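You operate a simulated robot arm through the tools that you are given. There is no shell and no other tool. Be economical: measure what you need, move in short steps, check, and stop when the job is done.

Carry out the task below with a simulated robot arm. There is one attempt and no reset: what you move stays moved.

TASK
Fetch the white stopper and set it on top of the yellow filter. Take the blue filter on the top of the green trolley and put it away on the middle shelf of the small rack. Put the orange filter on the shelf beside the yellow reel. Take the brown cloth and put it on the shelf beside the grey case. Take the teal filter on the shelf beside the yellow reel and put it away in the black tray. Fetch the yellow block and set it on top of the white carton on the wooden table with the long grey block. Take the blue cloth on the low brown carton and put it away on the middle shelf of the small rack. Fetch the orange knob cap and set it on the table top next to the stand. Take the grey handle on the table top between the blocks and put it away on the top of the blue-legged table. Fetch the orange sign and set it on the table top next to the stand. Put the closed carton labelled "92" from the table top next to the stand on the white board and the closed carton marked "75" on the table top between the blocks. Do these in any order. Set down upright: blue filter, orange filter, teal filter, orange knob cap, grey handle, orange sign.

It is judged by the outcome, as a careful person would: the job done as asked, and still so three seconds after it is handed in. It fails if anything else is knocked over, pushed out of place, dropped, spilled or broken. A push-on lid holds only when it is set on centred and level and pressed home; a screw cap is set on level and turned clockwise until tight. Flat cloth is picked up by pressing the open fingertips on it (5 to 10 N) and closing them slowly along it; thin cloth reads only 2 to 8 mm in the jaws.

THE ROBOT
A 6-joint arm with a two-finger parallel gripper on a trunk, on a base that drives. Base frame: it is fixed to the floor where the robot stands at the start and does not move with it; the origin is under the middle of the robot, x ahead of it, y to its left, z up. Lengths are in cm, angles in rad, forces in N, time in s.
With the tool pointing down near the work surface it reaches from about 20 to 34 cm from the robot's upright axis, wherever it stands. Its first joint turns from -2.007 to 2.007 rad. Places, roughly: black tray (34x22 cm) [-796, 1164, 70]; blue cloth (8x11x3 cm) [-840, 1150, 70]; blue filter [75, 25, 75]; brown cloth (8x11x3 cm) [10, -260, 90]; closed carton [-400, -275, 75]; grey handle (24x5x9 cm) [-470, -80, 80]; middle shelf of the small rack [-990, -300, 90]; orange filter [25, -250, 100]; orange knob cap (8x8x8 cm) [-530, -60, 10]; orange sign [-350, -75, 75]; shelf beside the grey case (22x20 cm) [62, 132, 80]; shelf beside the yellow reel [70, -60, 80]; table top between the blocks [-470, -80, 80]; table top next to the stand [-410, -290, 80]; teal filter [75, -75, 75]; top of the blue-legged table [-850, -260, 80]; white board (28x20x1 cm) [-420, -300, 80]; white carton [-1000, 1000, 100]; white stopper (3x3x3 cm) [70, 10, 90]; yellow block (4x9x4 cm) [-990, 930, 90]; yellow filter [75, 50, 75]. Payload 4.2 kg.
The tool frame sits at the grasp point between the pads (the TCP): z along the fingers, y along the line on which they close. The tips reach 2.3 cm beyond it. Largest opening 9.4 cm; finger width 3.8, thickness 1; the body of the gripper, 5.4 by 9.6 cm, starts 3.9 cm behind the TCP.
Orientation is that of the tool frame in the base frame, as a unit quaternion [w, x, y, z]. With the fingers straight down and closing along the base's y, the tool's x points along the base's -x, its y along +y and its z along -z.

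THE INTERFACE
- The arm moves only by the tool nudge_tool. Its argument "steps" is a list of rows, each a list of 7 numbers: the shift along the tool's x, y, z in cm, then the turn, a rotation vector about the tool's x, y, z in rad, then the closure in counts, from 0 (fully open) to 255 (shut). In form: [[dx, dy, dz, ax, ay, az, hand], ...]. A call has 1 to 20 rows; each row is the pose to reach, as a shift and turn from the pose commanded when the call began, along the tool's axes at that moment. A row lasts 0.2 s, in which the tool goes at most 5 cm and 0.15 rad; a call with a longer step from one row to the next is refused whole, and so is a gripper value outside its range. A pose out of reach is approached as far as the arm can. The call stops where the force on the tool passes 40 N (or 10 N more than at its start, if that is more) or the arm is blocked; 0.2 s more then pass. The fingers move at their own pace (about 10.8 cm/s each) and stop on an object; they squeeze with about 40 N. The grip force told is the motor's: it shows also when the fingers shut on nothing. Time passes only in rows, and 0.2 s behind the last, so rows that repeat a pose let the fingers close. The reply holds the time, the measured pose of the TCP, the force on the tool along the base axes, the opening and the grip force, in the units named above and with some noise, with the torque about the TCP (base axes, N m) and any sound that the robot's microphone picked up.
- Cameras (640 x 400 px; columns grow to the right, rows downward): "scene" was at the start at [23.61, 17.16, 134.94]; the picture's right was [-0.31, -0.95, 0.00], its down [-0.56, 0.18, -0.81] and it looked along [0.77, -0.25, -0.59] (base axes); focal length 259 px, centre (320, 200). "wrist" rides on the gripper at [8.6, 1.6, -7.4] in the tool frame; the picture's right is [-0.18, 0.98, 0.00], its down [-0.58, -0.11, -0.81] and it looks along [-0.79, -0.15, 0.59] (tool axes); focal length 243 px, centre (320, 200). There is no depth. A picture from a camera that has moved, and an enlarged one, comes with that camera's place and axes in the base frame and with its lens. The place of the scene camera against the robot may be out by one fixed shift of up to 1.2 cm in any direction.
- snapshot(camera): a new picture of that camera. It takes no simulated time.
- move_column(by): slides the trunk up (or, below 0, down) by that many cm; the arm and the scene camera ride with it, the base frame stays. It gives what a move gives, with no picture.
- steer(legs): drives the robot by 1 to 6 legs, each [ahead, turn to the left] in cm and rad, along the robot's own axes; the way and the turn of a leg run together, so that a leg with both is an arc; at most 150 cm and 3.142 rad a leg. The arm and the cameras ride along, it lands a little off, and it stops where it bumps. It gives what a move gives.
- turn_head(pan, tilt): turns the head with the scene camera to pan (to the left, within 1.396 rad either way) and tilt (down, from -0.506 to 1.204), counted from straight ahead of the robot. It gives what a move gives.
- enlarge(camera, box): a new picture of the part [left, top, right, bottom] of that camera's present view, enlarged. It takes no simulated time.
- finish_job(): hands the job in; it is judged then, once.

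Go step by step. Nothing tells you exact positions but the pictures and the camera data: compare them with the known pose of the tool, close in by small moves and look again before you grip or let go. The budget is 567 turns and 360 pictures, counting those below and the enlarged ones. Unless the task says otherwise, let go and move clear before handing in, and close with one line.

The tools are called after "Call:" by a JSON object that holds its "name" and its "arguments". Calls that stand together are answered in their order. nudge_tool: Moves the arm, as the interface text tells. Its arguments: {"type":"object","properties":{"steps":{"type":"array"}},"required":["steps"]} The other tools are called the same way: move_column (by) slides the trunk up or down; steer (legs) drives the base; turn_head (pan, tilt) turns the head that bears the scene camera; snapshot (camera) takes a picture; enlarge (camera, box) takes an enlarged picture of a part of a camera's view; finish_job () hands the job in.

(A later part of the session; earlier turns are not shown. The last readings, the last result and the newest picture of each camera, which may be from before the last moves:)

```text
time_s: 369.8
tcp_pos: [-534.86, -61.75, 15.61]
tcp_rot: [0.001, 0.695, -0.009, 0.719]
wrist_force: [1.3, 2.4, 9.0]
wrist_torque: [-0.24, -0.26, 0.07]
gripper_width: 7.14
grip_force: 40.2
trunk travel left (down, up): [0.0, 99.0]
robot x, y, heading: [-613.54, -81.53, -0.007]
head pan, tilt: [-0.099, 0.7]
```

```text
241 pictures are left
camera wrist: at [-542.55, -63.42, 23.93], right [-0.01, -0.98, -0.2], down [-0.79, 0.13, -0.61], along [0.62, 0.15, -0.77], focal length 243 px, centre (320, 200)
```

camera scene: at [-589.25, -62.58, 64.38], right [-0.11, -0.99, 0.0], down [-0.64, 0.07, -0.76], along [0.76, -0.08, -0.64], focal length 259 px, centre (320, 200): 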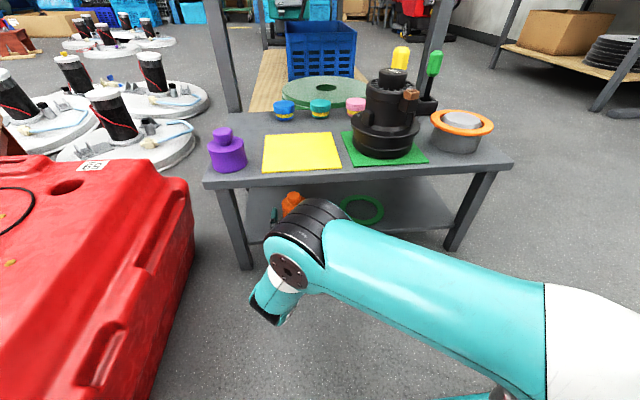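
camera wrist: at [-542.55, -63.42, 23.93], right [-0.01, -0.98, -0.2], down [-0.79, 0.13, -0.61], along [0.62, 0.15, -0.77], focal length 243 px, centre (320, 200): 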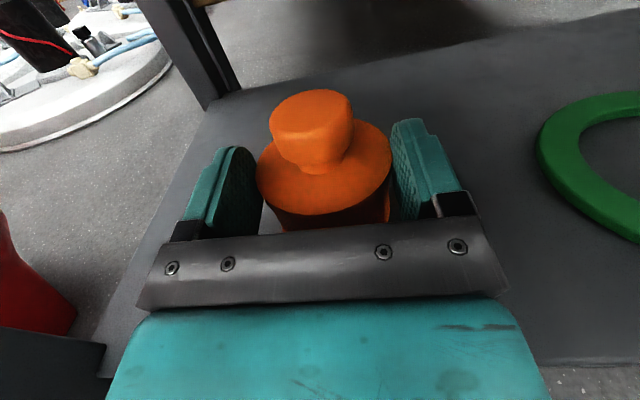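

Gripped (7.1 cm). I lift 1.2 cm and back out by driving the base in reverse.

Call:
{"name": "nudge_tool", "arguments": {"steps": [[0.6, 0, 0, 0, 0, 0, 255], [1.2, 0, 0, 0, 0, 0, 255], [1.2, 0, 0, 0, 0, 0, 255]]}}

Call:
{"name": "steer", "arguments": {"legs": [[-25, 0]]}}

Call:
{"name": "snapshot", "arguments": {"camera": "wrist"}}

Call:
{"name": "snapshot", "arguments": {"camera": "scene"}}

```text
time_s: 370.6
tcp_pos: [-534.97, -61.9, 16.72]
tcp_rot: [0.001, 0.696, -0.009, 0.718]
wrist_force: [-0.1, 0.9, -1.0]
wrist_torque: [0.0, -0.02, 0.0]
gripper_width: 7.15
grip_force: 40.1
trunk travel left (down, up): [0.0, 99.0]
robot x, y, heading: [-613.6, -81.29, -0.008]
head pan, tilt: [-0.099, 0.7]
```

```text
time_s: 372.4
tcp_pos: [-559.95, -61.84, 16.8]
tcp_rot: [0.002, 0.696, -0.01, 0.718]
wrist_force: [-0.2, -0.2, -0.6]
wrist_torque: [0.03, 0.03, -0.01]
gripper_width: 7.14
grip_force: 39.7
trunk travel left (down, up): [0.0, 99.0]
robot x, y, heading: [-638.27, -81.47, -0.012]
head pan, tilt: [-0.099, 0.7]
```

```text
240 pictures are left
camera wrist: at [-567.65, -63.44, 25.13], right [-0.01, -0.98, -0.19], down [-0.79, 0.13, -0.6], along [0.62, 0.15, -0.77], focal length 243 px, centre (320, 200)
```

wrist: 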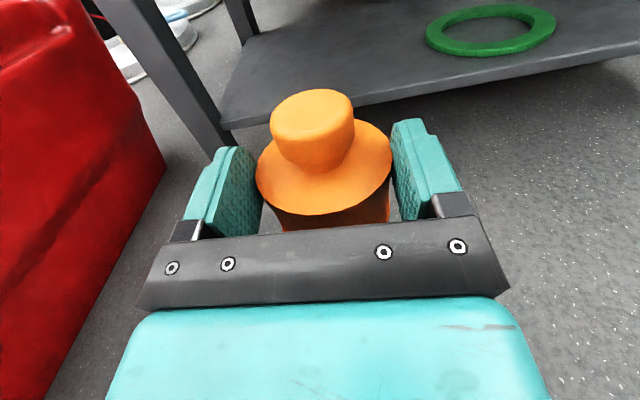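

```text
239 pictures are left
camera scene: at [-614.32, -62.4, 64.38], right [-0.11, -0.99, 0.0], down [-0.64, 0.07, -0.76], along [0.76, -0.09, -0.64], focal length 259 px, centre (320, 200)
```

scene: 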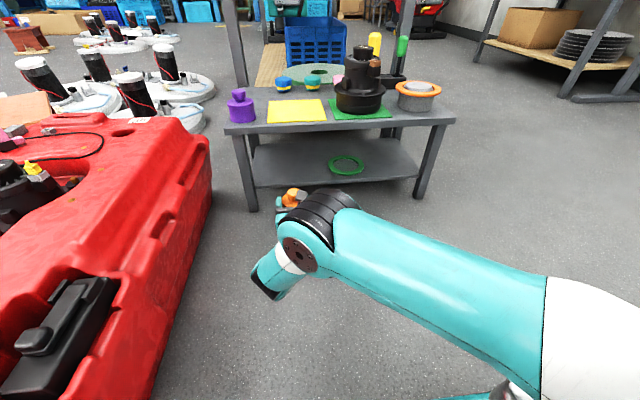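

The knob cap is out. I raise the trunk and drive to the wall table.

Call:
{"name": "move_column", "arguments": {"by": 40}}

Call:
{"name": "move_column", "arguments": {"by": 40}}

Call:
{"name": "steer", "arguments": {"legs": [[-10, 0], [0, -1.1], [0, 0]]}}

Call:
{"name": "turn_head", "arguments": {"pan": 0.8, "tilt": 0.4}}

Call:
{"name": "snapshot", "arguments": {"camera": "scene"}}

```text
time_s: 376.3
tcp_pos: [-559.95, -61.73, 56.73]
tcp_rot: [0.003, 0.696, -0.011, 0.718]
wrist_force: [0.4, -0.3, -1.0]
wrist_torque: [-0.01, 0.02, -0.01]
gripper_width: 7.13
grip_force: 39.8
trunk travel left (down, up): [-40.0, 59.0]
robot x, y, heading: [-638.4, -80.84, -0.011]
head pan, tilt: [-0.099, 0.7]
```

```text
time_s: 380.1
tcp_pos: [-559.98, -61.9, 96.74]
tcp_rot: [0.002, 0.696, -0.01, 0.718]
wrist_force: [-0.2, 0.2, -0.2]
wrist_torque: [0.0, 0.03, -0.01]
gripper_width: 7.16
grip_force: 40.4
trunk travel left (down, up): [-80.0, 19.0]
robot x, y, heading: [-638.33, -81.23, -0.009]
head pan, tilt: [-0.099, 0.7]
```

```text
time_s: 384.4
tcp_pos: [-597.33, -143.67, 96.72]
tcp_rot: [0.387, 0.582, -0.381, 0.605]
wrist_force: [-0.2, -0.3, -0.8]
wrist_torque: [0.03, -0.01, 0.01]
gripper_width: 7.15
grip_force: 40.4
trunk travel left (down, up): [-80.0, 19.0]
robot x, y, heading: [-647.93, -80.68, -1.141]
head pan, tilt: [-0.099, 0.7]
```

```text
time_s: 385.6
tcp_pos: [-597.22, -143.68, 96.8]
tcp_rot: [0.386, 0.583, -0.381, 0.605]
wrist_force: [-0.2, 0.4, -1.6]
wrist_torque: [-0.02, 0.02, 0.0]
gripper_width: 7.14
grip_force: 40.1
trunk travel left (down, up): [-80.0, 19.0]
robot x, y, heading: [-647.88, -81.24, -1.141]
head pan, tilt: [0.799, 0.4]
```

```text
238 pictures are left
camera scene: at [-615.21, -89.48, 147.06], right [-0.34, -0.94, 0.0], down [-0.37, 0.13, -0.92], along [0.87, -0.31, -0.39], focal length 259 px, centre (320, 200)
```

scene: 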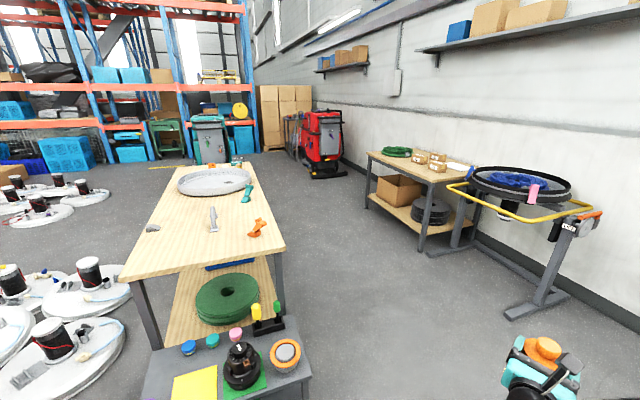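

Call:
{"name": "steer", "arguments": {"legs": [[0, 0.174], [100, 0], [0, 0.87], [150, 0], [45, 0]]}}

Call:
{"name": "turn_head", "arguments": {"pan": -1.2, "tilt": 0.5}}

Call:
{"name": "snapshot", "arguments": {"camera": "scene"}}

```text
time_s: 403.1
tcp_pos: [-315.31, -163.63, 96.75]
tcp_rot: [0.027, 0.696, -0.034, 0.717]
wrist_force: [-0.3, 0.4, -0.9]
wrist_torque: [0.0, -0.02, -0.05]
gripper_width: 7.12
grip_force: 40.6
trunk travel left (down, up): [-80.0, 19.0]
robot x, y, heading: [-394.94, -177.64, -0.079]
head pan, tilt: [0.799, 0.4]
```

```text
time_s: 405.0
tcp_pos: [-315.31, -163.64, 96.75]
tcp_rot: [0.026, 0.695, -0.033, 0.718]
wrist_force: [-0.3, 0.1, -0.3]
wrist_torque: [0.0, -0.02, -0.01]
gripper_width: 7.16
grip_force: 40.3
trunk travel left (down, up): [-80.0, 19.0]
robot x, y, heading: [-395.1, -177.33, -0.076]
head pan, tilt: [-1.201, 0.499]
```

```text
237 pictures are left
camera scene: at [-375.35, -167.75, 146.15], right [-0.96, -0.29, 0.0], down [-0.14, 0.46, -0.88], along [0.25, -0.84, -0.48], focal length 259 px, centre (320, 200)
```

scene: 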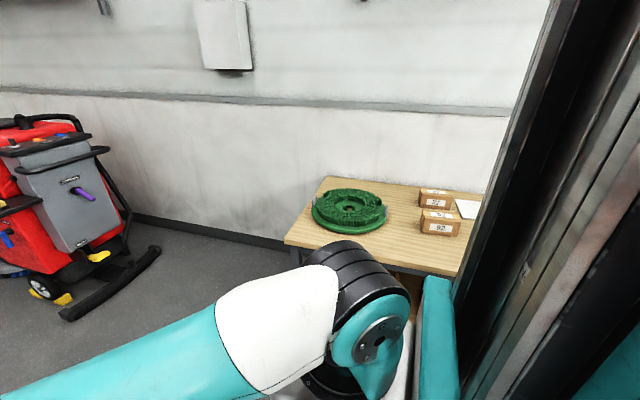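

Call:
{"name": "steer", "arguments": {"legs": [[0, -1.495]]}}

Call:
{"name": "turn_head", "arguments": {"pan": -0.3, "tilt": 0.7}}

Call:
{"name": "snapshot", "arguments": {"camera": "scene"}}

Call:
{"name": "snapshot", "arguments": {"camera": "wrist"}}

```text
time_s: 409.1
tcp_pos: [-375.57, -255.93, 96.65]
tcp_rot: [0.51, 0.485, -0.5, 0.506]
wrist_force: [0.8, -0.2, -1.2]
wrist_torque: [0.04, -0.01, 0.02]
gripper_width: 7.13
grip_force: 39.5
trunk travel left (down, up): [-80.0, 19.0]
robot x, y, heading: [-394.67, -177.42, -1.585]
head pan, tilt: [-1.201, 0.499]
```

```text
time_s: 410.3
tcp_pos: [-375.49, -256.07, 96.9]
tcp_rot: [0.51, 0.484, -0.499, 0.506]
wrist_force: [0.9, -0.3, -0.9]
wrist_torque: [-0.01, -0.01, -0.03]
gripper_width: 7.13
grip_force: 40.1
trunk travel left (down, up): [-80.0, 19.0]
robot x, y, heading: [-394.66, -177.8, -1.583]
head pan, tilt: [-0.3, 0.7]
```

```text
236 pictures are left
camera scene: at [-377.95, -200.81, 144.38], right [-0.95, 0.31, 0.0], down [0.2, 0.61, -0.77], along [-0.24, -0.73, -0.64], focal length 259 px, centre (320, 200)
```

scene: 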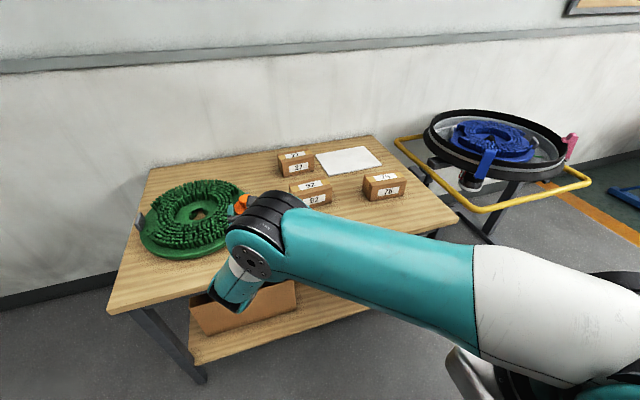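

```text
235 pictures are left
camera wrist: at [-376.97, -248.3, 105.13], right [-0.98, 0.01, -0.2], down [0.13, 0.79, -0.6], along [0.15, -0.62, -0.77], focal length 243 px, centre (320, 200)
```

wrist: 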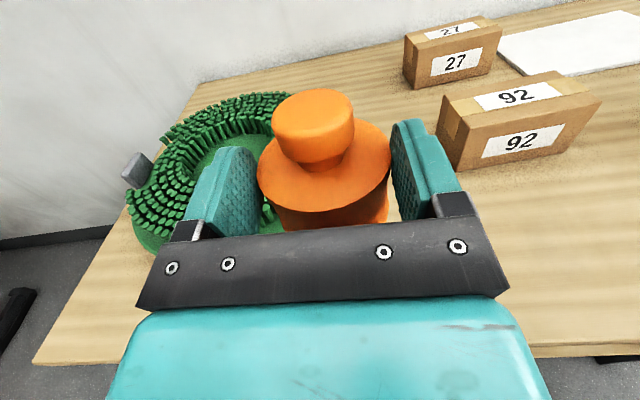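

Cartons 27, 92 and a third are visible, with free table space in front. I'll set the cap at about (-381,-256).

Call:
{"name": "nudge_tool", "arguments": {"steps": [[0, 3, 0, 0, 0, 0, 255], [-3, 5.5, 0, 0, 0, 0, 255], [-7, 5.5, 0, 0, 0, 0, 255], [-10, 5.5, 0, 0, 0, 0, 255], [-11, 5.5, 0, 0, 0, 0, 255]]}}

Call:
{"name": "snapshot", "arguments": {"camera": "scene"}}

Call:
{"name": "snapshot", "arguments": {"camera": "wrist"}}

```text
time_s: 411.5
tcp_pos: [-380.65, -256.35, 85.66]
tcp_rot: [0.509, 0.485, -0.499, 0.506]
wrist_force: [0.0, 0.2, -0.2]
wrist_torque: [0.02, 0.0, 0.02]
gripper_width: 7.11
grip_force: 40.1
trunk travel left (down, up): [-80.0, 19.0]
robot x, y, heading: [-394.61, -177.56, -1.58]
head pan, tilt: [-0.3, 0.7]
```

```text
234 pictures are left
camera scene: at [-377.94, -200.8, 144.38], right [-0.95, 0.31, 0.0], down [0.2, 0.61, -0.76], along [-0.23, -0.73, -0.64], focal length 259 px, centre (320, 200)
```

scene: 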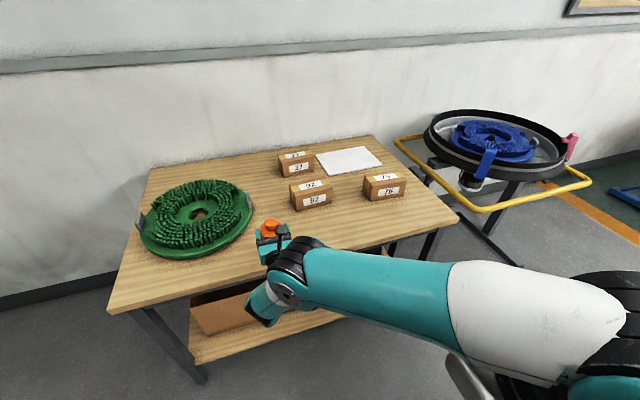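

```text
233 pictures are left
camera wrist: at [-382.28, -248.69, 94.02], right [-0.98, 0.01, -0.2], down [0.13, 0.79, -0.61], along [0.15, -0.62, -0.77], focal length 243 px, centre (320, 200)
```

wrist: 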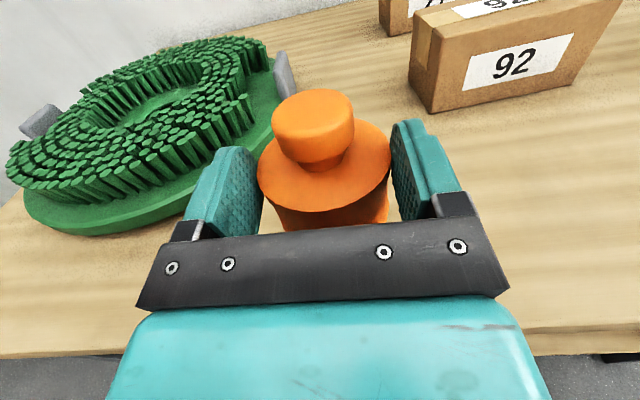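

Call:
{"name": "nudge_tool", "arguments": {"steps": [[-0.8, 0, 0.8, 0, 0, 0, 255], [-1.6, 0, 1.5, 0, 0, 0, 255], [-1.9, 0, 1.5, 0, 0, 0, 255], [-1.9, 0, 1.5, 0, 0, 0, 255]]}}

Call:
{"name": "nudge_tool", "arguments": {"steps": [[-0.4, 0, 0, 0, 0, 0, 255], [-0.4, 0, 0, 0, 0, 0, 255]]}}

Call:
{"name": "nudge_tool", "arguments": {"steps": [[-0.4, 0, 0, 0, 0, 0, 255], [-0.4, 0, 0, 0, 0, 0, 255]]}}

```text
time_s: 412.5
tcp_pos: [-380.92, -257.78, 83.8]
tcp_rot: [0.51, 0.484, -0.5, 0.506]
wrist_force: [-0.7, -0.2, -0.3]
wrist_torque: [0.02, 0.02, 0.04]
gripper_width: 7.12
grip_force: 39.9
trunk travel left (down, up): [-80.0, 19.0]
robot x, y, heading: [-394.63, -177.7, -1.583]
head pan, tilt: [-0.3, 0.7]
```

```text
time_s: 413.1
tcp_pos: [-380.76, -257.87, 83.48]
tcp_rot: [0.509, 0.485, -0.499, 0.507]
wrist_force: [0.0, -0.2, -0.3]
wrist_torque: [-0.01, 0.01, -0.01]
gripper_width: 7.11
grip_force: 40.1
trunk travel left (down, up): [-80.0, 19.0]
robot x, y, heading: [-394.61, -177.92, -1.584]
head pan, tilt: [-0.3, 0.7]
```

```text
time_s: 413.7
tcp_pos: [-380.77, -257.86, 82.96]
tcp_rot: [0.509, 0.485, -0.499, 0.506]
wrist_force: [0.2, 0.2, -0.4]
wrist_torque: [-0.04, 0.02, -0.01]
gripper_width: 7.11
grip_force: 39.9
trunk travel left (down, up): [-80.0, 19.0]
robot x, y, heading: [-394.71, -177.56, -1.583]
head pan, tilt: [-0.3, 0.7]
```

Call:
{"name": "nudge_tool", "arguments": {"steps": [[-0.4, 0, 0, 0, 0, 0, 255], [-0.4, 0, 0, 0, 0, 0, 255]]}}

Call:
{"name": "nudge_tool", "arguments": {"steps": [[-0.3, 0, 0, 0, 0, 0, 255], [-0.3, 0, 0, 0, 0, 0, 255]]}}

Call:
{"name": "snapshot", "arguments": {"camera": "wrist"}}

```text
time_s: 414.3
tcp_pos: [-380.8, -257.79, 82.6]
tcp_rot: [0.511, 0.484, -0.5, 0.505]
wrist_force: [-0.4, 0.4, -1.1]
wrist_torque: [-0.01, 0.03, 0.04]
gripper_width: 7.11
grip_force: 40.1
trunk travel left (down, up): [-80.0, 19.0]
robot x, y, heading: [-394.46, -177.77, -1.584]
head pan, tilt: [-0.3, 0.7]
```

```text
time_s: 414.9
tcp_pos: [-380.77, -257.86, 82.37]
tcp_rot: [0.51, 0.484, -0.499, 0.506]
wrist_force: [-0.2, -0.3, -1.0]
wrist_torque: [-0.01, 0.04, 0.02]
gripper_width: 7.11
grip_force: 39.9
trunk travel left (down, up): [-80.0, 19.0]
robot x, y, heading: [-394.86, -177.79, -1.583]
head pan, tilt: [-0.3, 0.7]
```

```text
232 pictures are left
camera wrist: at [-382.35, -250.16, 90.69], right [-0.98, 0.01, -0.2], down [0.13, 0.79, -0.6], along [0.15, -0.62, -0.77], focal length 243 px, centre (320, 200)
```

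wrist: 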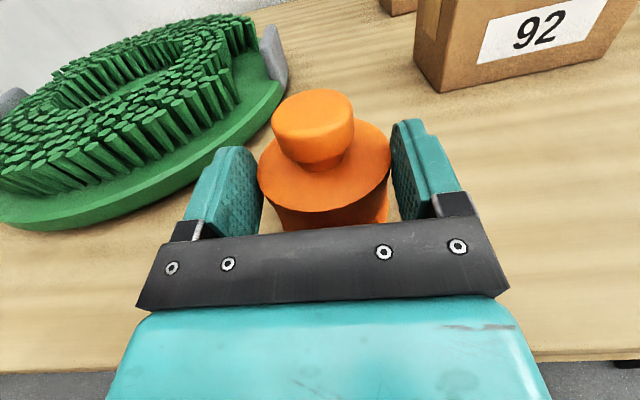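

Call:
{"name": "nudge_tool", "arguments": {"steps": [[-0.4, 0, 0, 0, 0, 0, 255], [-0.4, 0, 0, 0, 0, 0, 255]]}}

Call:
{"name": "nudge_tool", "arguments": {"steps": [[-0.4, 0, 0, 0, 0, 0, 255], [-0.4, 0, 0, 0, 0, 0, 255]]}}

Call:
{"name": "nudge_tool", "arguments": {"steps": [[-0.4, 0, 0, 0, 0, 0, 255], [-0.4, 0, 0, 0, 0, 0, 255]]}}

Call:
{"name": "nudge_tool", "arguments": {"steps": [[-0.4, 0, 0, 0, 0, 0, 255], [-0.4, 0, 0, 0, 0, 0, 255]]}}

```text
time_s: 415.5
tcp_pos: [-380.63, -257.96, 81.92]
tcp_rot: [0.509, 0.486, -0.499, 0.506]
wrist_force: [-0.2, 1.1, -0.1]
wrist_torque: [0.0, -0.01, 0.04]
gripper_width: 7.15
grip_force: 40.2
trunk travel left (down, up): [-80.0, 19.0]
robot x, y, heading: [-395.13, -177.68, -1.586]
head pan, tilt: [-0.3, 0.7]
```

```text
time_s: 416.1
tcp_pos: [-380.84, -257.99, 81.49]
tcp_rot: [0.51, 0.484, -0.499, 0.506]
wrist_force: [0.2, -0.4, -0.9]
wrist_torque: [0.02, -0.02, 0.03]
gripper_width: 7.14
grip_force: 39.8
trunk travel left (down, up): [-80.0, 19.0]
robot x, y, heading: [-394.6, -177.83, -1.582]
head pan, tilt: [-0.3, 0.7]
```

```text
time_s: 416.7
tcp_pos: [-380.78, -257.91, 81.21]
tcp_rot: [0.51, 0.484, -0.499, 0.506]
wrist_force: [0.0, 4.5, 7.1]
wrist_torque: [0.0, 0.32, -0.13]
gripper_width: 7.13
grip_force: 40.3
trunk travel left (down, up): [-80.0, 19.0]
robot x, y, heading: [-395.0, -177.73, -1.581]
head pan, tilt: [-0.3, 0.7]
```

```text
time_s: 417.3
tcp_pos: [-380.76, -258.02, 81.04]
tcp_rot: [0.511, 0.484, -0.497, 0.507]
wrist_force: [-3.0, 12.0, 30.2]
wrist_torque: [0.05, 1.1, -0.39]
gripper_width: 7.12
grip_force: 39.8
trunk travel left (down, up): [-80.0, 19.0]
robot x, y, heading: [-394.69, -177.59, -1.581]
head pan, tilt: [-0.3, 0.7]
```

Call:
{"name": "nudge_tool", "arguments": {"steps": [[0.35, 0, 0, 0, 0, 0, 255], [0.4, 0, 0, 0, 0, 0, 60], [0.4, 0, 0, 0, 0, 0, 20], [0.4, 0, 0, 0, 0, 0, 0], [0.6, 0, 0, 0, 0, 0, 0]]}}

Call:
{"name": "steer", "arguments": {"legs": [[-25, 0]]}}

Call:
{"name": "snapshot", "arguments": {"camera": "scene"}}

Call:
{"name": "snapshot", "arguments": {"camera": "wrist"}}

```text
time_s: 418.5
tcp_pos: [-380.9, -258.04, 81.28]
tcp_rot: [0.509, 0.485, -0.5, 0.505]
wrist_force: [0.4, 0.0, 0.3]
wrist_torque: [0.0, 0.02, -0.01]
gripper_width: 9.41
grip_force: 0.1
trunk travel left (down, up): [-80.0, 19.0]
robot x, y, heading: [-394.86, -177.66, -1.585]
head pan, tilt: [-0.3, 0.7]
```

```text
time_s: 420.3
tcp_pos: [-380.31, -232.27, 81.32]
tcp_rot: [0.508, 0.486, -0.498, 0.507]
wrist_force: [0.6, 0.0, 0.0]
wrist_torque: [-0.02, 0.01, 0.01]
gripper_width: 9.41
grip_force: 0.0
trunk travel left (down, up): [-80.0, 19.0]
robot x, y, heading: [-394.41, -151.86, -1.58]
head pan, tilt: [-0.3, 0.7]
```

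```text
231 pictures are left
camera scene: at [-377.61, -175.2, 144.38], right [-0.95, 0.3, 0.0], down [0.2, 0.61, -0.76], along [-0.23, -0.73, -0.64], focal length 259 px, centre (320, 200)
```

scene: 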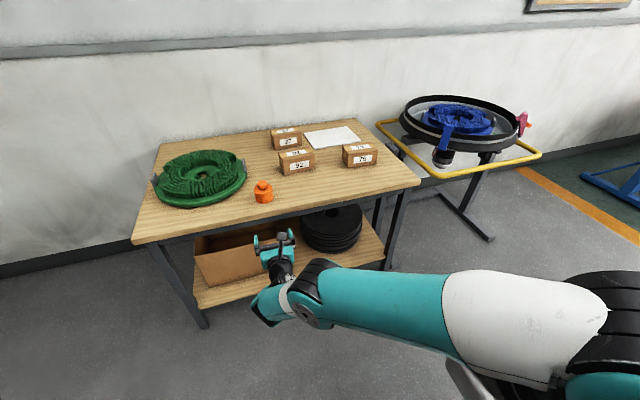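

```text
230 pictures are left
camera wrist: at [-381.9, -224.66, 89.75], right [-0.98, 0.01, -0.2], down [0.13, 0.79, -0.61], along [0.15, -0.62, -0.77], focal length 243 px, centre (320, 200)
```

wrist: 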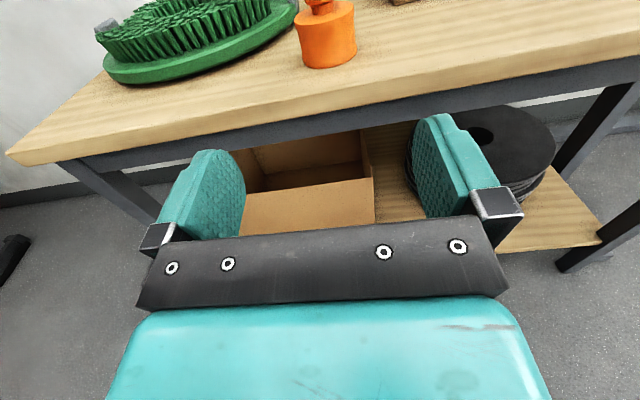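

The knob cap stands upright on the wall table. Check the carton labels.

Call:
{"name": "enlarge", "arguments": {"camera": "scene", "box": [240, 110, 400, 210]}}

```text
4.00 times, centred on (320, 160) of scene
camera zoom: at [-377.61, -175.2, 144.38], right [-0.95, 0.3, 0.0], down [0.2, 0.61, -0.76], along [-0.23, -0.73, -0.64], focal length 1036 px, centre (320, 360)
```

zoom: 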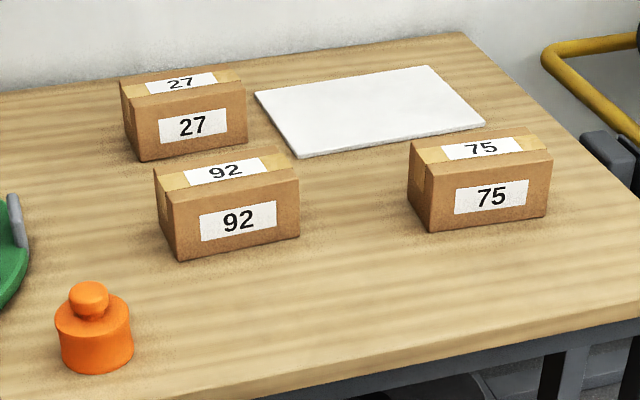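

Labels confirmed: 92 at about (-398,-276), 75 at (-428,-272), board centre (-424,-298). I bring the tool back to vertical, jaws closing along y.

Call:
{"name": "move_column", "arguments": {"by": 15}}

Call:
{"name": "nudge_tool", "arguments": {"steps": [[0, 0, -1, 0, -0.14, 0, 0], [0, 0, -2, 0, -0.28, 0, 0], [0, 0, -4, 0, -0.42, 0, 0], [0, 0, -6, 0, -0.56, 0, 0], [0, 0, -8, 0, -0.7, 0, 0], [0, 0, -10, 0, -0.84, 0, 0], [0, 0, -12, 0, -0.98, 0, 0], [0, 0, -14, 0, -1.12, 0, 0], [0, 0, -14, 0, -1.26, 0, 0], [0, 0, -14, 0, -1.4, 0, 0], [0, 0, -14, 0, -1.54, 0, 0], [0, 0, -14, 0, -1.6, 0, 0], [0, 0, -14, 0, -1.6, 0, 0]]}}

Call:
{"name": "nudge_tool", "arguments": {"steps": [[0, 0, 0, 0, 0, 0.14, 0], [0, 0, 0, 0, 0, 0.28, 0], [0, 0, 0, 0, 0, 0.42, 0], [0, 0, 0, 0, 0, 0.56, 0], [0, 0, 0, 0, 0, 0.7, 0], [0, 0, 0, 0, 0, 0.84, 0], [0, 0, 0, 0, 0, 0.98, 0], [0, 0, 0, 0, 0, 1.12, 0], [0, 0, 0, 0, 0, 1.26, 0], [0, 0, 0, 0, 0, 1.4, 0], [0, 0, 0, 0, 0, 1.54, 0], [0, 0, 0, 0, 0, 1.57, 0], [0, 0, 0, 0, 0, 1.57, 0]]}}

Call:
{"name": "snapshot", "arguments": {"camera": "scene"}}

```text
time_s: 422.1
tcp_pos: [-380.35, -232.24, 96.3]
tcp_rot: [0.509, 0.486, -0.498, 0.507]
wrist_force: [0.3, -0.5, 0.2]
wrist_torque: [0.0, 0.0, -0.01]
gripper_width: 9.39
grip_force: 0.0
trunk travel left (down, up): [-95.0, 4.0]
robot x, y, heading: [-394.65, -152.31, -1.583]
head pan, tilt: [-0.3, 0.7]
```

```text
time_s: 424.9
tcp_pos: [-380.14, -218.46, 95.98]
tcp_rot: [0.003, -0.702, 0.712, -0.005]
wrist_force: [-0.1, 0.0, 1.0]
wrist_torque: [-0.01, -0.02, 0.0]
gripper_width: 9.4
grip_force: 0.0
trunk travel left (down, up): [-95.0, 4.0]
robot x, y, heading: [-394.55, -152.11, -1.58]
head pan, tilt: [-0.3, 0.7]
```

```text
time_s: 427.7
tcp_pos: [-380.19, -218.4, 96.12]
tcp_rot: [0.005, 0.006, 1.0, -0.001]
wrist_force: [-1.2, 0.2, 0.1]
wrist_torque: [-0.05, -0.01, -0.01]
gripper_width: 9.4
grip_force: 0.1
trunk travel left (down, up): [-95.0, 4.0]
robot x, y, heading: [-394.47, -151.83, -1.577]
head pan, tilt: [-0.3, 0.7]
```

```text
228 pictures are left
camera scene: at [-377.61, -175.21, 159.38], right [-0.95, 0.3, 0.0], down [0.2, 0.61, -0.76], along [-0.23, -0.73, -0.64], focal length 259 px, centre (320, 200)
```

scene: 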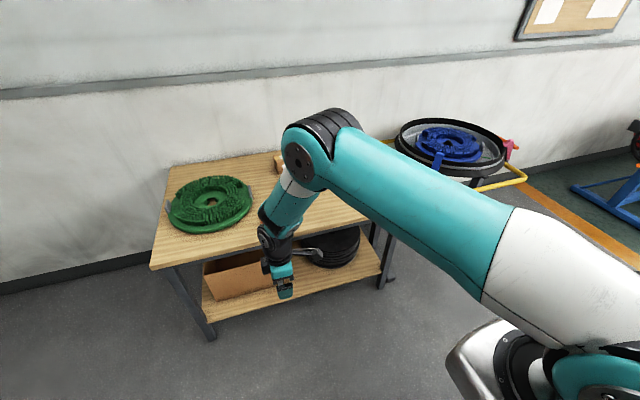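

Call:
{"name": "steer", "arguments": {"legs": [[0, -0.22], [58, 0], [0, 0.227]]}}

Call:
{"name": "turn_head", "arguments": {"pan": 0.0, "tilt": 1.1}}

Call:
{"name": "snapshot", "arguments": {"camera": "scene"}}

Call:
{"name": "snapshot", "arguments": {"camera": "wrist"}}

```text
time_s: 432.6
tcp_pos: [-392.95, -275.7, 96.13]
tcp_rot: [0.006, 0.003, 1.0, -0.001]
wrist_force: [0.5, -0.5, -0.2]
wrist_torque: [-0.03, 0.01, 0.01]
gripper_width: 9.4
grip_force: 0.1
trunk travel left (down, up): [-95.0, 4.0]
robot x, y, heading: [-407.76, -209.63, -1.568]
head pan, tilt: [-0.3, 0.7]
```

```text
time_s: 433.5
tcp_pos: [-392.93, -275.65, 96.04]
tcp_rot: [0.006, 0.002, 1.0, -0.001]
wrist_force: [0.0, -0.4, 0.2]
wrist_torque: [0.01, 0.01, 0.02]
gripper_width: 9.38
grip_force: 0.0
trunk travel left (down, up): [-95.0, 4.0]
robot x, y, heading: [-407.89, -209.34, -1.578]
head pan, tilt: [0.0, 1.1]
```

```text
227 pictures are left
camera scene: at [-388.32, -230.7, 156.38], right [-1.0, 0.0, 0.0], down [0.0, 0.89, -0.45], along [0.0, -0.45, -0.89], focal length 259 px, centre (320, 200)
```

scene: 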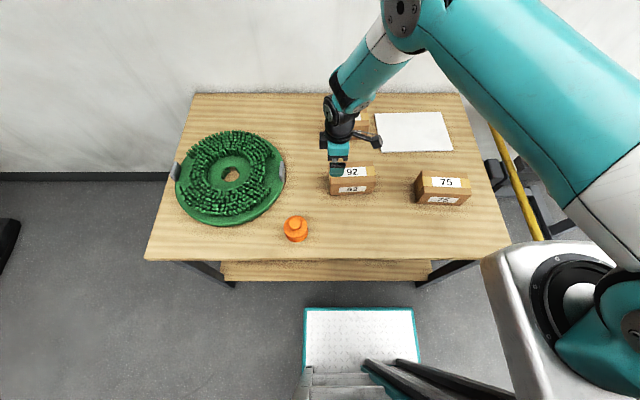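

```text
226 pictures are left
camera wrist: at [-401.67, -274.02, 103.31], right [0.19, 0.98, 0.0], down [0.57, -0.11, 0.81], along [0.8, -0.15, -0.58], focal length 243 px, centre (320, 200)
```

wrist: 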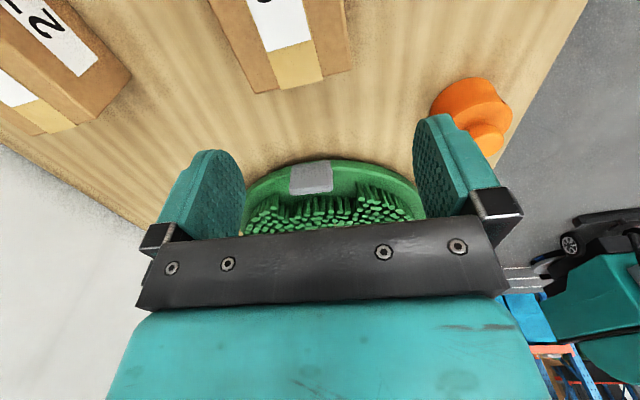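

Call:
{"name": "nudge_tool", "arguments": {"steps": [[3, -1, 0, 0, 0, 0, 0], [6, -1.8, 0, 0, 0, 0, 0], [6, -1.8, 0, 0, 0, 0, 0]]}}

Call:
{"name": "snapshot", "arguments": {"camera": "wrist"}}

Call:
{"name": "enlarge", "arguments": {"camera": "scene", "box": [280, 90, 440, 210]}}

```text
time_s: 434.3
tcp_pos: [-398.92, -277.42, 96.04]
tcp_rot: [0.007, 0.002, 1.0, -0.001]
wrist_force: [0.2, -0.4, -0.4]
wrist_torque: [-0.01, -0.01, 0.01]
gripper_width: 9.4
grip_force: 0.1
trunk travel left (down, up): [-95.0, 4.0]
robot x, y, heading: [-407.92, -209.27, -1.566]
head pan, tilt: [0.0, 1.1]
```

```text
225 pictures are left
camera wrist: at [-407.62, -275.84, 103.42], right [0.19, 0.98, 0.0], down [0.57, -0.11, 0.81], along [0.8, -0.15, -0.58], focal length 243 px, centre (320, 200)
```

wrist: 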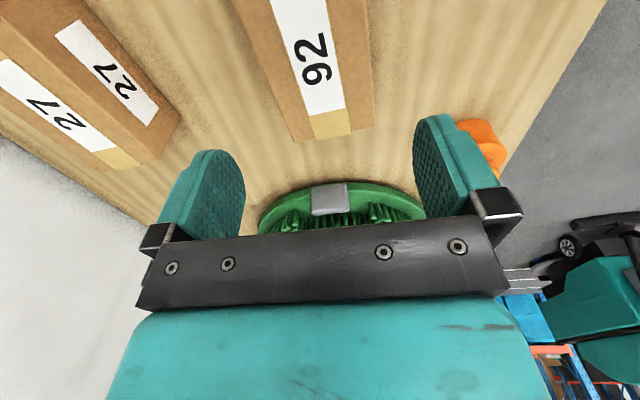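

```text
3.33 times, centred on (360, 150) of scene
camera zoom: at [-388.31, -230.69, 156.38], right [-1.0, 0.0, 0.0], down [0.0, 0.89, -0.45], along [0.0, -0.45, -0.89], focal length 863 px, centre (187, 367)
```

zoom: 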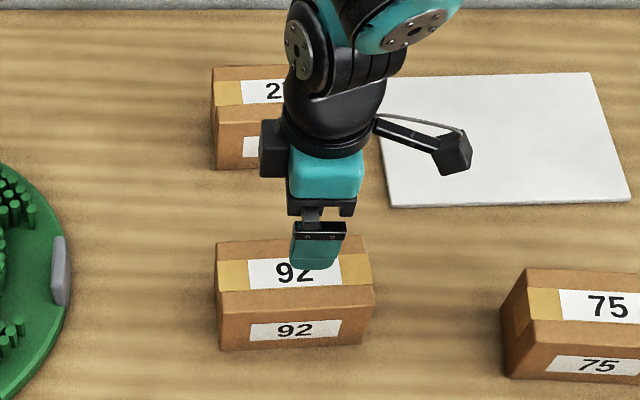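

Call:
{"name": "nudge_tool", "arguments": {"steps": [[0, -0.1, 3, 0, 0, -0.04, 0], [0, -0.1, 6, 0, 0, -0.04, 0], [0, -0.1, 7.2, 0, 0, -0.04, 0], [0, -0.1, 7.2, 0, 0, -0.04, 0]]}}

Call:
{"name": "snapshot", "arguments": {"camera": "wrist"}}

Call:
{"name": "enlarge", "arguments": {"camera": "scene", "box": [280, 90, 440, 210]}}

```text
time_s: 435.3
tcp_pos: [-398.98, -277.45, 88.91]
tcp_rot: [0.006, -0.017, 1.0, -0.002]
wrist_force: [-0.2, -1.1, -0.2]
wrist_torque: [-0.01, 0.0, -0.03]
gripper_width: 9.41
grip_force: 0.1
trunk travel left (down, up): [-95.0, 4.0]
robot x, y, heading: [-407.93, -209.37, -1.571]
head pan, tilt: [0.0, 1.1]
```

```text
223 pictures are left
camera wrist: at [-407.64, -276.21, 96.11], right [0.15, 0.99, 0.0], down [0.58, -0.09, 0.81], along [0.8, -0.12, -0.58], focal length 243 px, centre (320, 200)
```

wrist: 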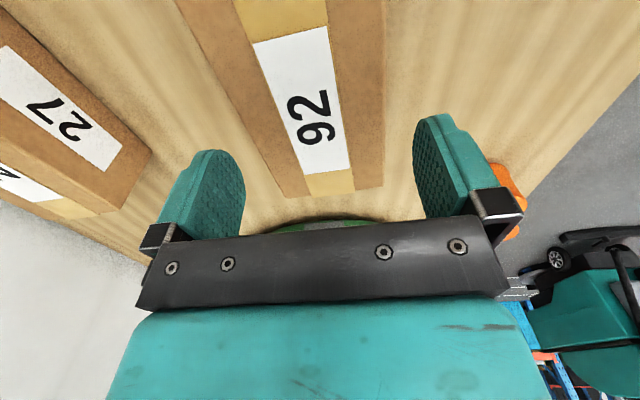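

```text
3.33 times, centred on (360, 150) of scene
camera zoom: at [-388.31, -230.69, 156.38], right [-1.0, 0.0, 0.0], down [0.0, 0.89, -0.45], along [0.0, -0.45, -0.89], focal length 863 px, centre (187, 367)
```

zoom: 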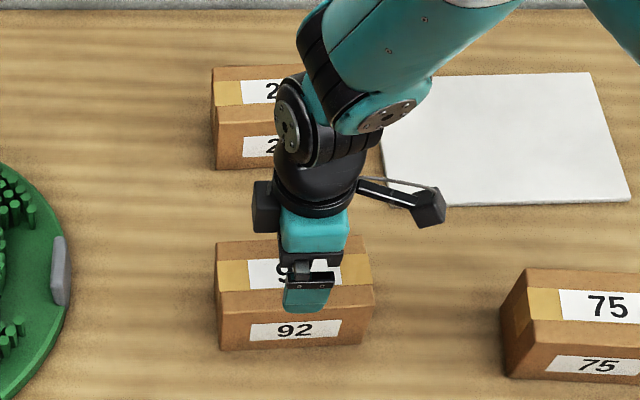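

Call:
{"name": "nudge_tool", "arguments": {"steps": [[0, 0, 2, 0, 0, 0, 0], [0, 0, 4, 0, 0, 0, 0], [0, 0, 5.5, 0, 0, 0, 0], [0, 0, 5.5, 0, 0, 0, 0]]}}

Call:
{"name": "nudge_tool", "arguments": {"steps": [[0, 0, 0, 0, 0, 0, 60], [0, 0, 0, 0, 0, 0, 120], [0, 0, 0, 0, 0, 0, 255], [0, 0, 0, 0, 0, 0, 255]]}}

Call:
{"name": "snapshot", "arguments": {"camera": "wrist"}}

```text
time_s: 436.3
tcp_pos: [-398.91, -277.46, 83.08]
tcp_rot: [0.005, -0.017, 1.0, -0.001]
wrist_force: [0.0, -0.9, 0.0]
wrist_torque: [0.04, 0.02, -0.02]
gripper_width: 9.43
grip_force: 0.0
trunk travel left (down, up): [-95.0, 4.0]
robot x, y, heading: [-407.77, -209.52, -1.571]
head pan, tilt: [0.0, 1.1]
```

```text
time_s: 437.3
tcp_pos: [-398.88, -277.52, 83.17]
tcp_rot: [0.006, -0.018, 1.0, -0.002]
wrist_force: [-0.6, 0.7, -0.8]
wrist_torque: [0.04, -0.03, 0.03]
gripper_width: 8.47
grip_force: 39.8
trunk travel left (down, up): [-95.0, 4.0]
robot x, y, heading: [-407.95, -209.2, -1.571]
head pan, tilt: [0.0, 1.1]
```

```text
221 pictures are left
camera wrist: at [-407.62, -276.19, 90.46], right [0.15, 0.99, 0.0], down [0.58, -0.09, 0.81], along [0.8, -0.12, -0.58], focal length 243 px, centre (320, 200)
```

wrist: 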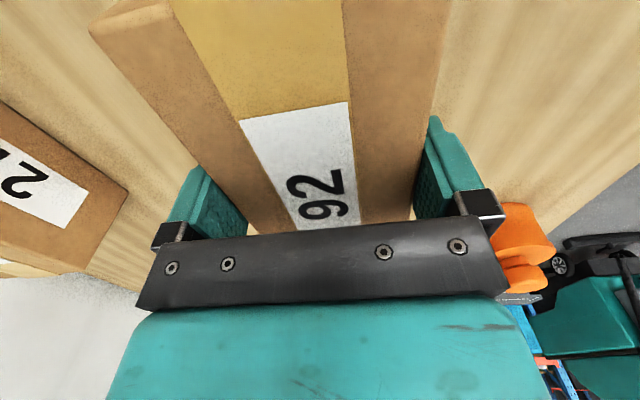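

Call:
{"name": "nudge_tool", "arguments": {"steps": [[0, 0, -3, 0, 0, 0, 255], [0, 0, -7, 0, 0, 0, 255], [0, 0, -10, 0, 0, 0, 255], [3.5, -2.5, -10, 0, 0, 0, 255], [7, -5, -10, 0, 0, 0, 255], [10.5, -8, -10, 0, 0, 0, 255], [14, -11, -10, 0, 0, 0, 255], [17.5, -14, -10, 0, 0, 0, 255], [21, -17, -10, 0, 0, 0, 255], [24, -19.6, -10, 0, 0, 0, 255], [25.7, -19.6, -10, 0, 0, 0, 255], [25.7, -19.6, -10, 0, 0, 0, 255]]}}

Call:
{"name": "snapshot", "arguments": {"camera": "wrist"}}

Call:
{"name": "snapshot", "arguments": {"camera": "scene"}}

```text
time_s: 439.9
tcp_pos: [-423.31, -294.46, 94.3]
tcp_rot: [0.006, -0.017, 1.0, -0.001]
wrist_force: [0.2, -0.1, -3.5]
wrist_torque: [-0.04, 0.01, -0.03]
gripper_width: 8.48
grip_force: 39.8
out of reach, approached as far as the arm can: row 9, 10, 11, 12
trunk travel left (down, up): [-95.0, 4.0]
robot x, y, heading: [-408.02, -209.5, -1.566]
head pan, tilt: [0.0, 1.1]
```

```text
220 pictures are left
camera wrist: at [-431.94, -293.17, 101.63], right [0.15, 0.99, 0.0], down [0.58, -0.09, 0.81], along [0.8, -0.12, -0.58], focal length 243 px, centre (320, 200)
```

wrist: 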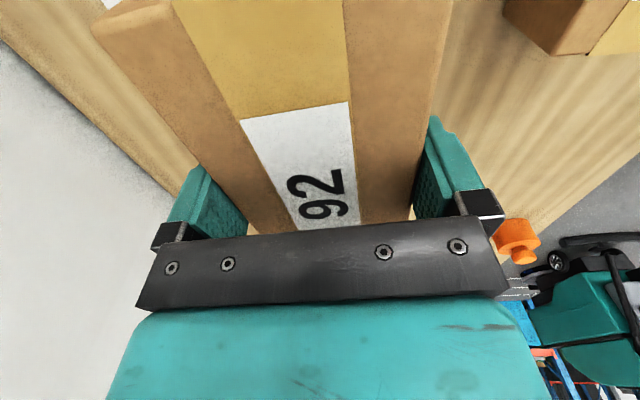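

```text
219 pictures are left
camera scene: at [-388.3, -230.71, 156.37], right [-1.0, 0.0, 0.0], down [0.0, 0.89, -0.45], along [0.0, -0.45, -0.89], focal length 259 px, centre (320, 200)
```

scene: 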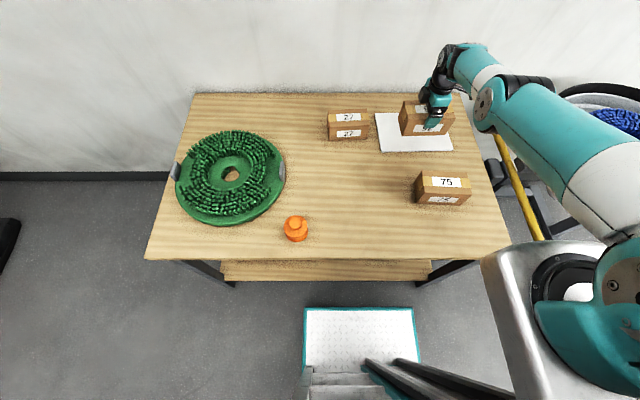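

Call:
{"name": "steer", "arguments": {"legs": [[4, 0]]}}

Call:
{"name": "move_column", "arguments": {"by": -7}}

Call:
{"name": "enlarge", "arguments": {"camera": "scene", "box": [320, 60, 500, 220]}}

Call:
{"name": "snapshot", "arguments": {"camera": "wrist"}}

```text
time_s: 440.8
tcp_pos: [-423.23, -298.45, 94.25]
tcp_rot: [0.005, -0.017, 1.0, -0.002]
wrist_force: [0.1, 0.2, -3.0]
wrist_torque: [0.03, 0.01, -0.04]
gripper_width: 8.47
grip_force: 40.1
trunk travel left (down, up): [-95.0, 4.0]
robot x, y, heading: [-407.54, -213.5, -1.567]
head pan, tilt: [0.0, 1.1]
```

```text
time_s: 441.9
tcp_pos: [-423.06, -298.49, 87.32]
tcp_rot: [0.006, -0.017, 1.0, -0.001]
wrist_force: [0.5, 0.5, -2.7]
wrist_torque: [-0.02, -0.01, 0.01]
gripper_width: 8.46
grip_force: 40.2
trunk travel left (down, up): [-88.0, 11.0]
robot x, y, heading: [-407.9, -213.4, -1.572]
head pan, tilt: [0.0, 1.1]
```

```text
2.50 times, centred on (410, 140) of scene
camera zoom: at [-388.32, -234.73, 149.38], right [-1.0, 0.0, 0.0], down [0.0, 0.89, -0.45], along [0.0, -0.45, -0.89], focal length 648 px, centre (95, 350)
```

zoom: 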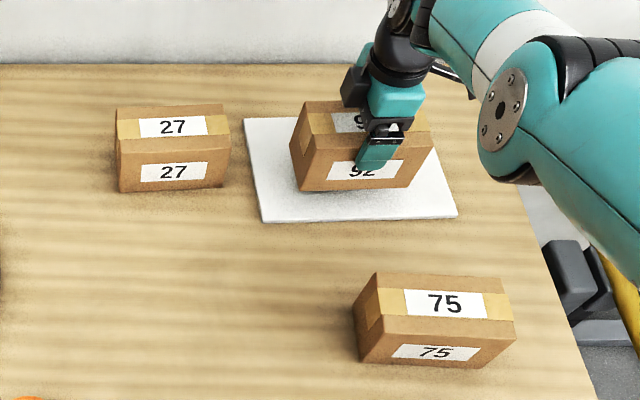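

```text
217 pictures are left
camera wrist: at [-431.92, -297.2, 94.64], right [0.15, 0.99, 0.0], down [0.58, -0.09, 0.81], along [0.8, -0.12, -0.58], focal length 243 px, centre (320, 200)
```

wrist: 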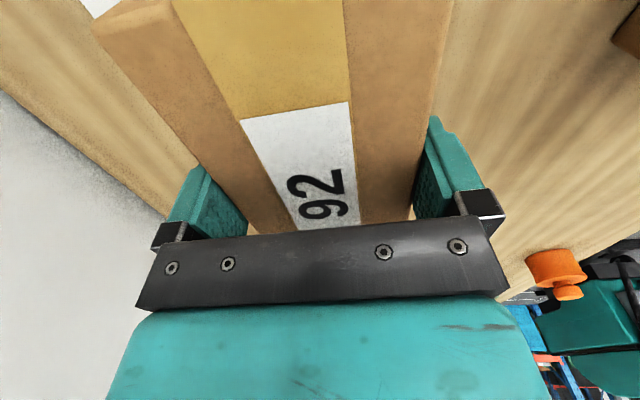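

Call:
{"name": "nudge_tool", "arguments": {"steps": [[0, 0, 1.2, 0, 0, 0, 255], [0, 0, 2.4, 0, 0, 0, 255], [0, 0, 2.4, 0, 0, 0, 255]]}}

Call:
{"name": "nudge_tool", "arguments": {"steps": [[0, 0, 0.35, 0, 0, 0, 255], [0, 0, 0.35, 0, 0, 0, 255]]}}

Call:
{"name": "nudge_tool", "arguments": {"steps": [[0, 0, 0.35, 0, 0, 0, 255], [0, 0, 0.35, 0, 0, 0, 255]]}}

```text
time_s: 442.6
tcp_pos: [-423.21, -297.66, 85.17]
tcp_rot: [0.006, -0.019, 1.0, -0.001]
wrist_force: [-0.2, 0.0, -3.6]
wrist_torque: [-0.01, -0.03, 0.04]
gripper_width: 8.48
grip_force: 39.5
out of reach, approached as far as the arm can: row 1, 2, 3
trunk travel left (down, up): [-88.0, 11.0]
robot x, y, heading: [-408.02, -213.2, -1.574]
head pan, tilt: [0.0, 1.1]
```

```text
time_s: 443.2
tcp_pos: [-423.24, -297.47, 84.93]
tcp_rot: [0.005, -0.017, 1.0, -0.002]
wrist_force: [-0.2, 0.7, -2.1]
wrist_torque: [-0.04, 0.02, 0.01]
gripper_width: 8.46
grip_force: 40.1
trunk travel left (down, up): [-88.0, 11.0]
robot x, y, heading: [-407.83, -213.41, -1.565]
head pan, tilt: [0.0, 1.1]
```

```text
time_s: 443.9
tcp_pos: [-423.15, -297.42, 84.53]
tcp_rot: [0.007, -0.018, 1.0, -0.001]
wrist_force: [-0.2, -0.3, -2.9]
wrist_torque: [0.01, 0.01, -0.01]
gripper_width: 8.49
grip_force: 39.6
trunk travel left (down, up): [-88.0, 11.0]
robot x, y, heading: [-408.08, -213.08, -1.574]
head pan, tilt: [0.0, 1.1]
```

Call:
{"name": "nudge_tool", "arguments": {"steps": [[0, 0, 0.3, 0, 0, 0, 255], [0, 0, 0.3, 0, 0, 0, 255]]}}

Call:
{"name": "nudge_tool", "arguments": {"steps": [[0, 0, 0.3, 0, 0, 0, 255], [0, 0, 0.3, 0, 0, 0, 255]]}}

Call:
{"name": "enlarge", "arguments": {"camera": "scene", "box": [320, 60, 500, 220]}}

```text
time_s: 444.4
tcp_pos: [-423.09, -297.44, 84.28]
tcp_rot: [0.005, -0.018, 1.0, -0.002]
wrist_force: [0.4, 0.1, -3.2]
wrist_torque: [-0.03, -0.01, -0.03]
gripper_width: 8.45
grip_force: 40.3
out of reach, approached as far as the arm can: row 1
trunk travel left (down, up): [-88.0, 11.0]
robot x, y, heading: [-408.02, -213.48, -1.569]
head pan, tilt: [0.0, 1.1]
```

```text
time_s: 445.1
tcp_pos: [-423.08, -297.25, 84.09]
tcp_rot: [0.007, -0.018, 1.0, -0.001]
wrist_force: [-0.6, 0.3, -3.1]
wrist_torque: [0.02, 0.03, -0.02]
gripper_width: 8.47
grip_force: 40.4
out of reach, approached as far as the arm can: row 1, 2
trunk travel left (down, up): [-88.0, 11.0]
robot x, y, heading: [-408.0, -213.19, -1.568]
head pan, tilt: [0.0, 1.1]
```

```text
2.50 times, centred on (410, 140) of scene
camera zoom: at [-388.32, -234.73, 149.38], right [-1.0, 0.0, 0.0], down [0.0, 0.89, -0.45], along [0.0, -0.45, -0.89], focal length 648 px, centre (95, 350)
```

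zoom: 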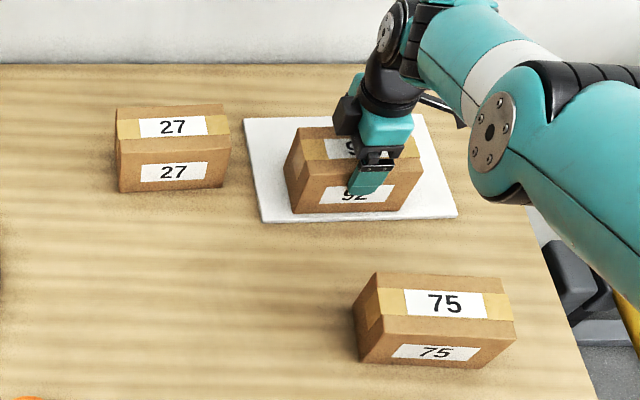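

Call:
{"name": "steer", "arguments": {"legs": [[2, 0]]}}

Call:
{"name": "move_column", "arguments": {"by": -0.6}}

Call:
{"name": "enlarge", "arguments": {"camera": "scene", "box": [320, 60, 500, 220]}}

```text
time_s: 445.8
tcp_pos: [-423.05, -299.18, 84.22]
tcp_rot: [0.007, -0.017, 1.0, -0.001]
wrist_force: [0.1, -0.1, -4.0]
wrist_torque: [0.01, 0.0, -0.01]
gripper_width: 8.44
grip_force: 39.9
trunk travel left (down, up): [-88.0, 11.0]
robot x, y, heading: [-407.71, -215.74, -1.573]
head pan, tilt: [0.0, 1.1]
```

```text
time_s: 446.4
tcp_pos: [-423.01, -299.18, 83.94]
tcp_rot: [0.005, -0.017, 1.0, -0.004]
wrist_force: [0.6, 10.8, 35.6]
wrist_torque: [0.98, -0.02, 0.1]
gripper_width: 8.48
grip_force: 40.0
trunk travel left (down, up): [-87.4, 11.6]
robot x, y, heading: [-408.0, -215.56, -1.572]
head pan, tilt: [0.0, 1.1]
```

```text
2.50 times, centred on (410, 140) of scene
camera zoom: at [-388.28, -236.47, 148.87], right [-1.0, 0.0, 0.0], down [0.0, 0.89, -0.46], along [0.0, -0.46, -0.89], focal length 648 px, centre (95, 350)
```

zoom: 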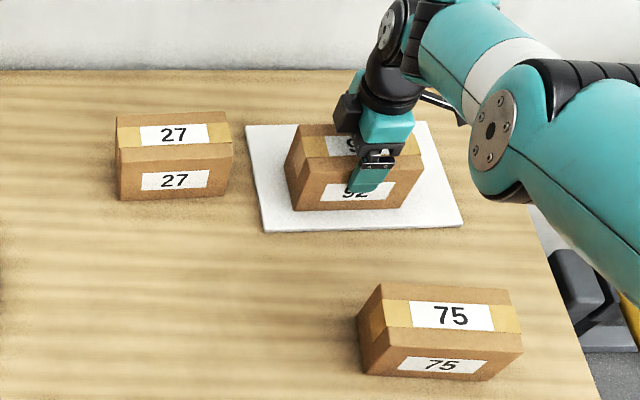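

Call:
{"name": "move_column", "arguments": {"by": 0.4}}

Call:
{"name": "nudge_tool", "arguments": {"steps": [[0, 0, 0, 0, 0, 0, 60], [0, 0, 0, 0, 0, 0, 0], [0, 0, 0, 0, 0, 0, 0]]}}

Call:
{"name": "move_column", "arguments": {"by": 10}}

Call:
{"name": "enlarge", "arguments": {"camera": "scene", "box": [320, 60, 500, 220]}}

```text
time_s: 446.9
tcp_pos: [-423.04, -299.26, 83.95]
tcp_rot: [0.005, -0.018, 1.0, -0.004]
wrist_force: [-1.5, -3.4, 15.9]
wrist_torque: [-0.4, 0.18, 0.15]
gripper_width: 8.49
grip_force: 39.5
trunk travel left (down, up): [-87.8, 11.2]
robot x, y, heading: [-407.34, -215.52, -1.571]
head pan, tilt: [0.0, 1.1]
```

```text
time_s: 447.7
tcp_pos: [-422.97, -299.11, 83.84]
tcp_rot: [0.006, -0.017, 1.0, -0.001]
wrist_force: [0.3, 0.1, -0.2]
wrist_torque: [-0.02, -0.01, -0.02]
gripper_width: 9.43
grip_force: 0.1
trunk travel left (down, up): [-87.8, 11.2]
robot x, y, heading: [-408.23, -215.68, -1.571]
head pan, tilt: [0.0, 1.1]
```

```text
time_s: 449.1
tcp_pos: [-423.02, -299.16, 93.92]
tcp_rot: [0.006, -0.017, 1.0, -0.001]
wrist_force: [-0.4, -0.6, 0.7]
wrist_torque: [-0.01, 0.01, 0.03]
gripper_width: 9.41
grip_force: 0.0
trunk travel left (down, up): [-97.8, 1.2]
robot x, y, heading: [-408.11, -215.81, -1.574]
head pan, tilt: [0.0, 1.1]
```

```text
2.50 times, centred on (410, 140) of scene
camera zoom: at [-388.31, -236.71, 159.18], right [-1.0, 0.0, 0.0], down [0.0, 0.89, -0.45], along [0.0, -0.45, -0.89], focal length 648 px, centre (95, 350)
```

zoom: 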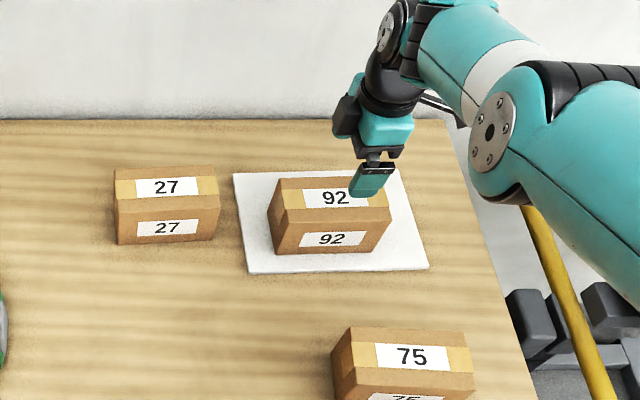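

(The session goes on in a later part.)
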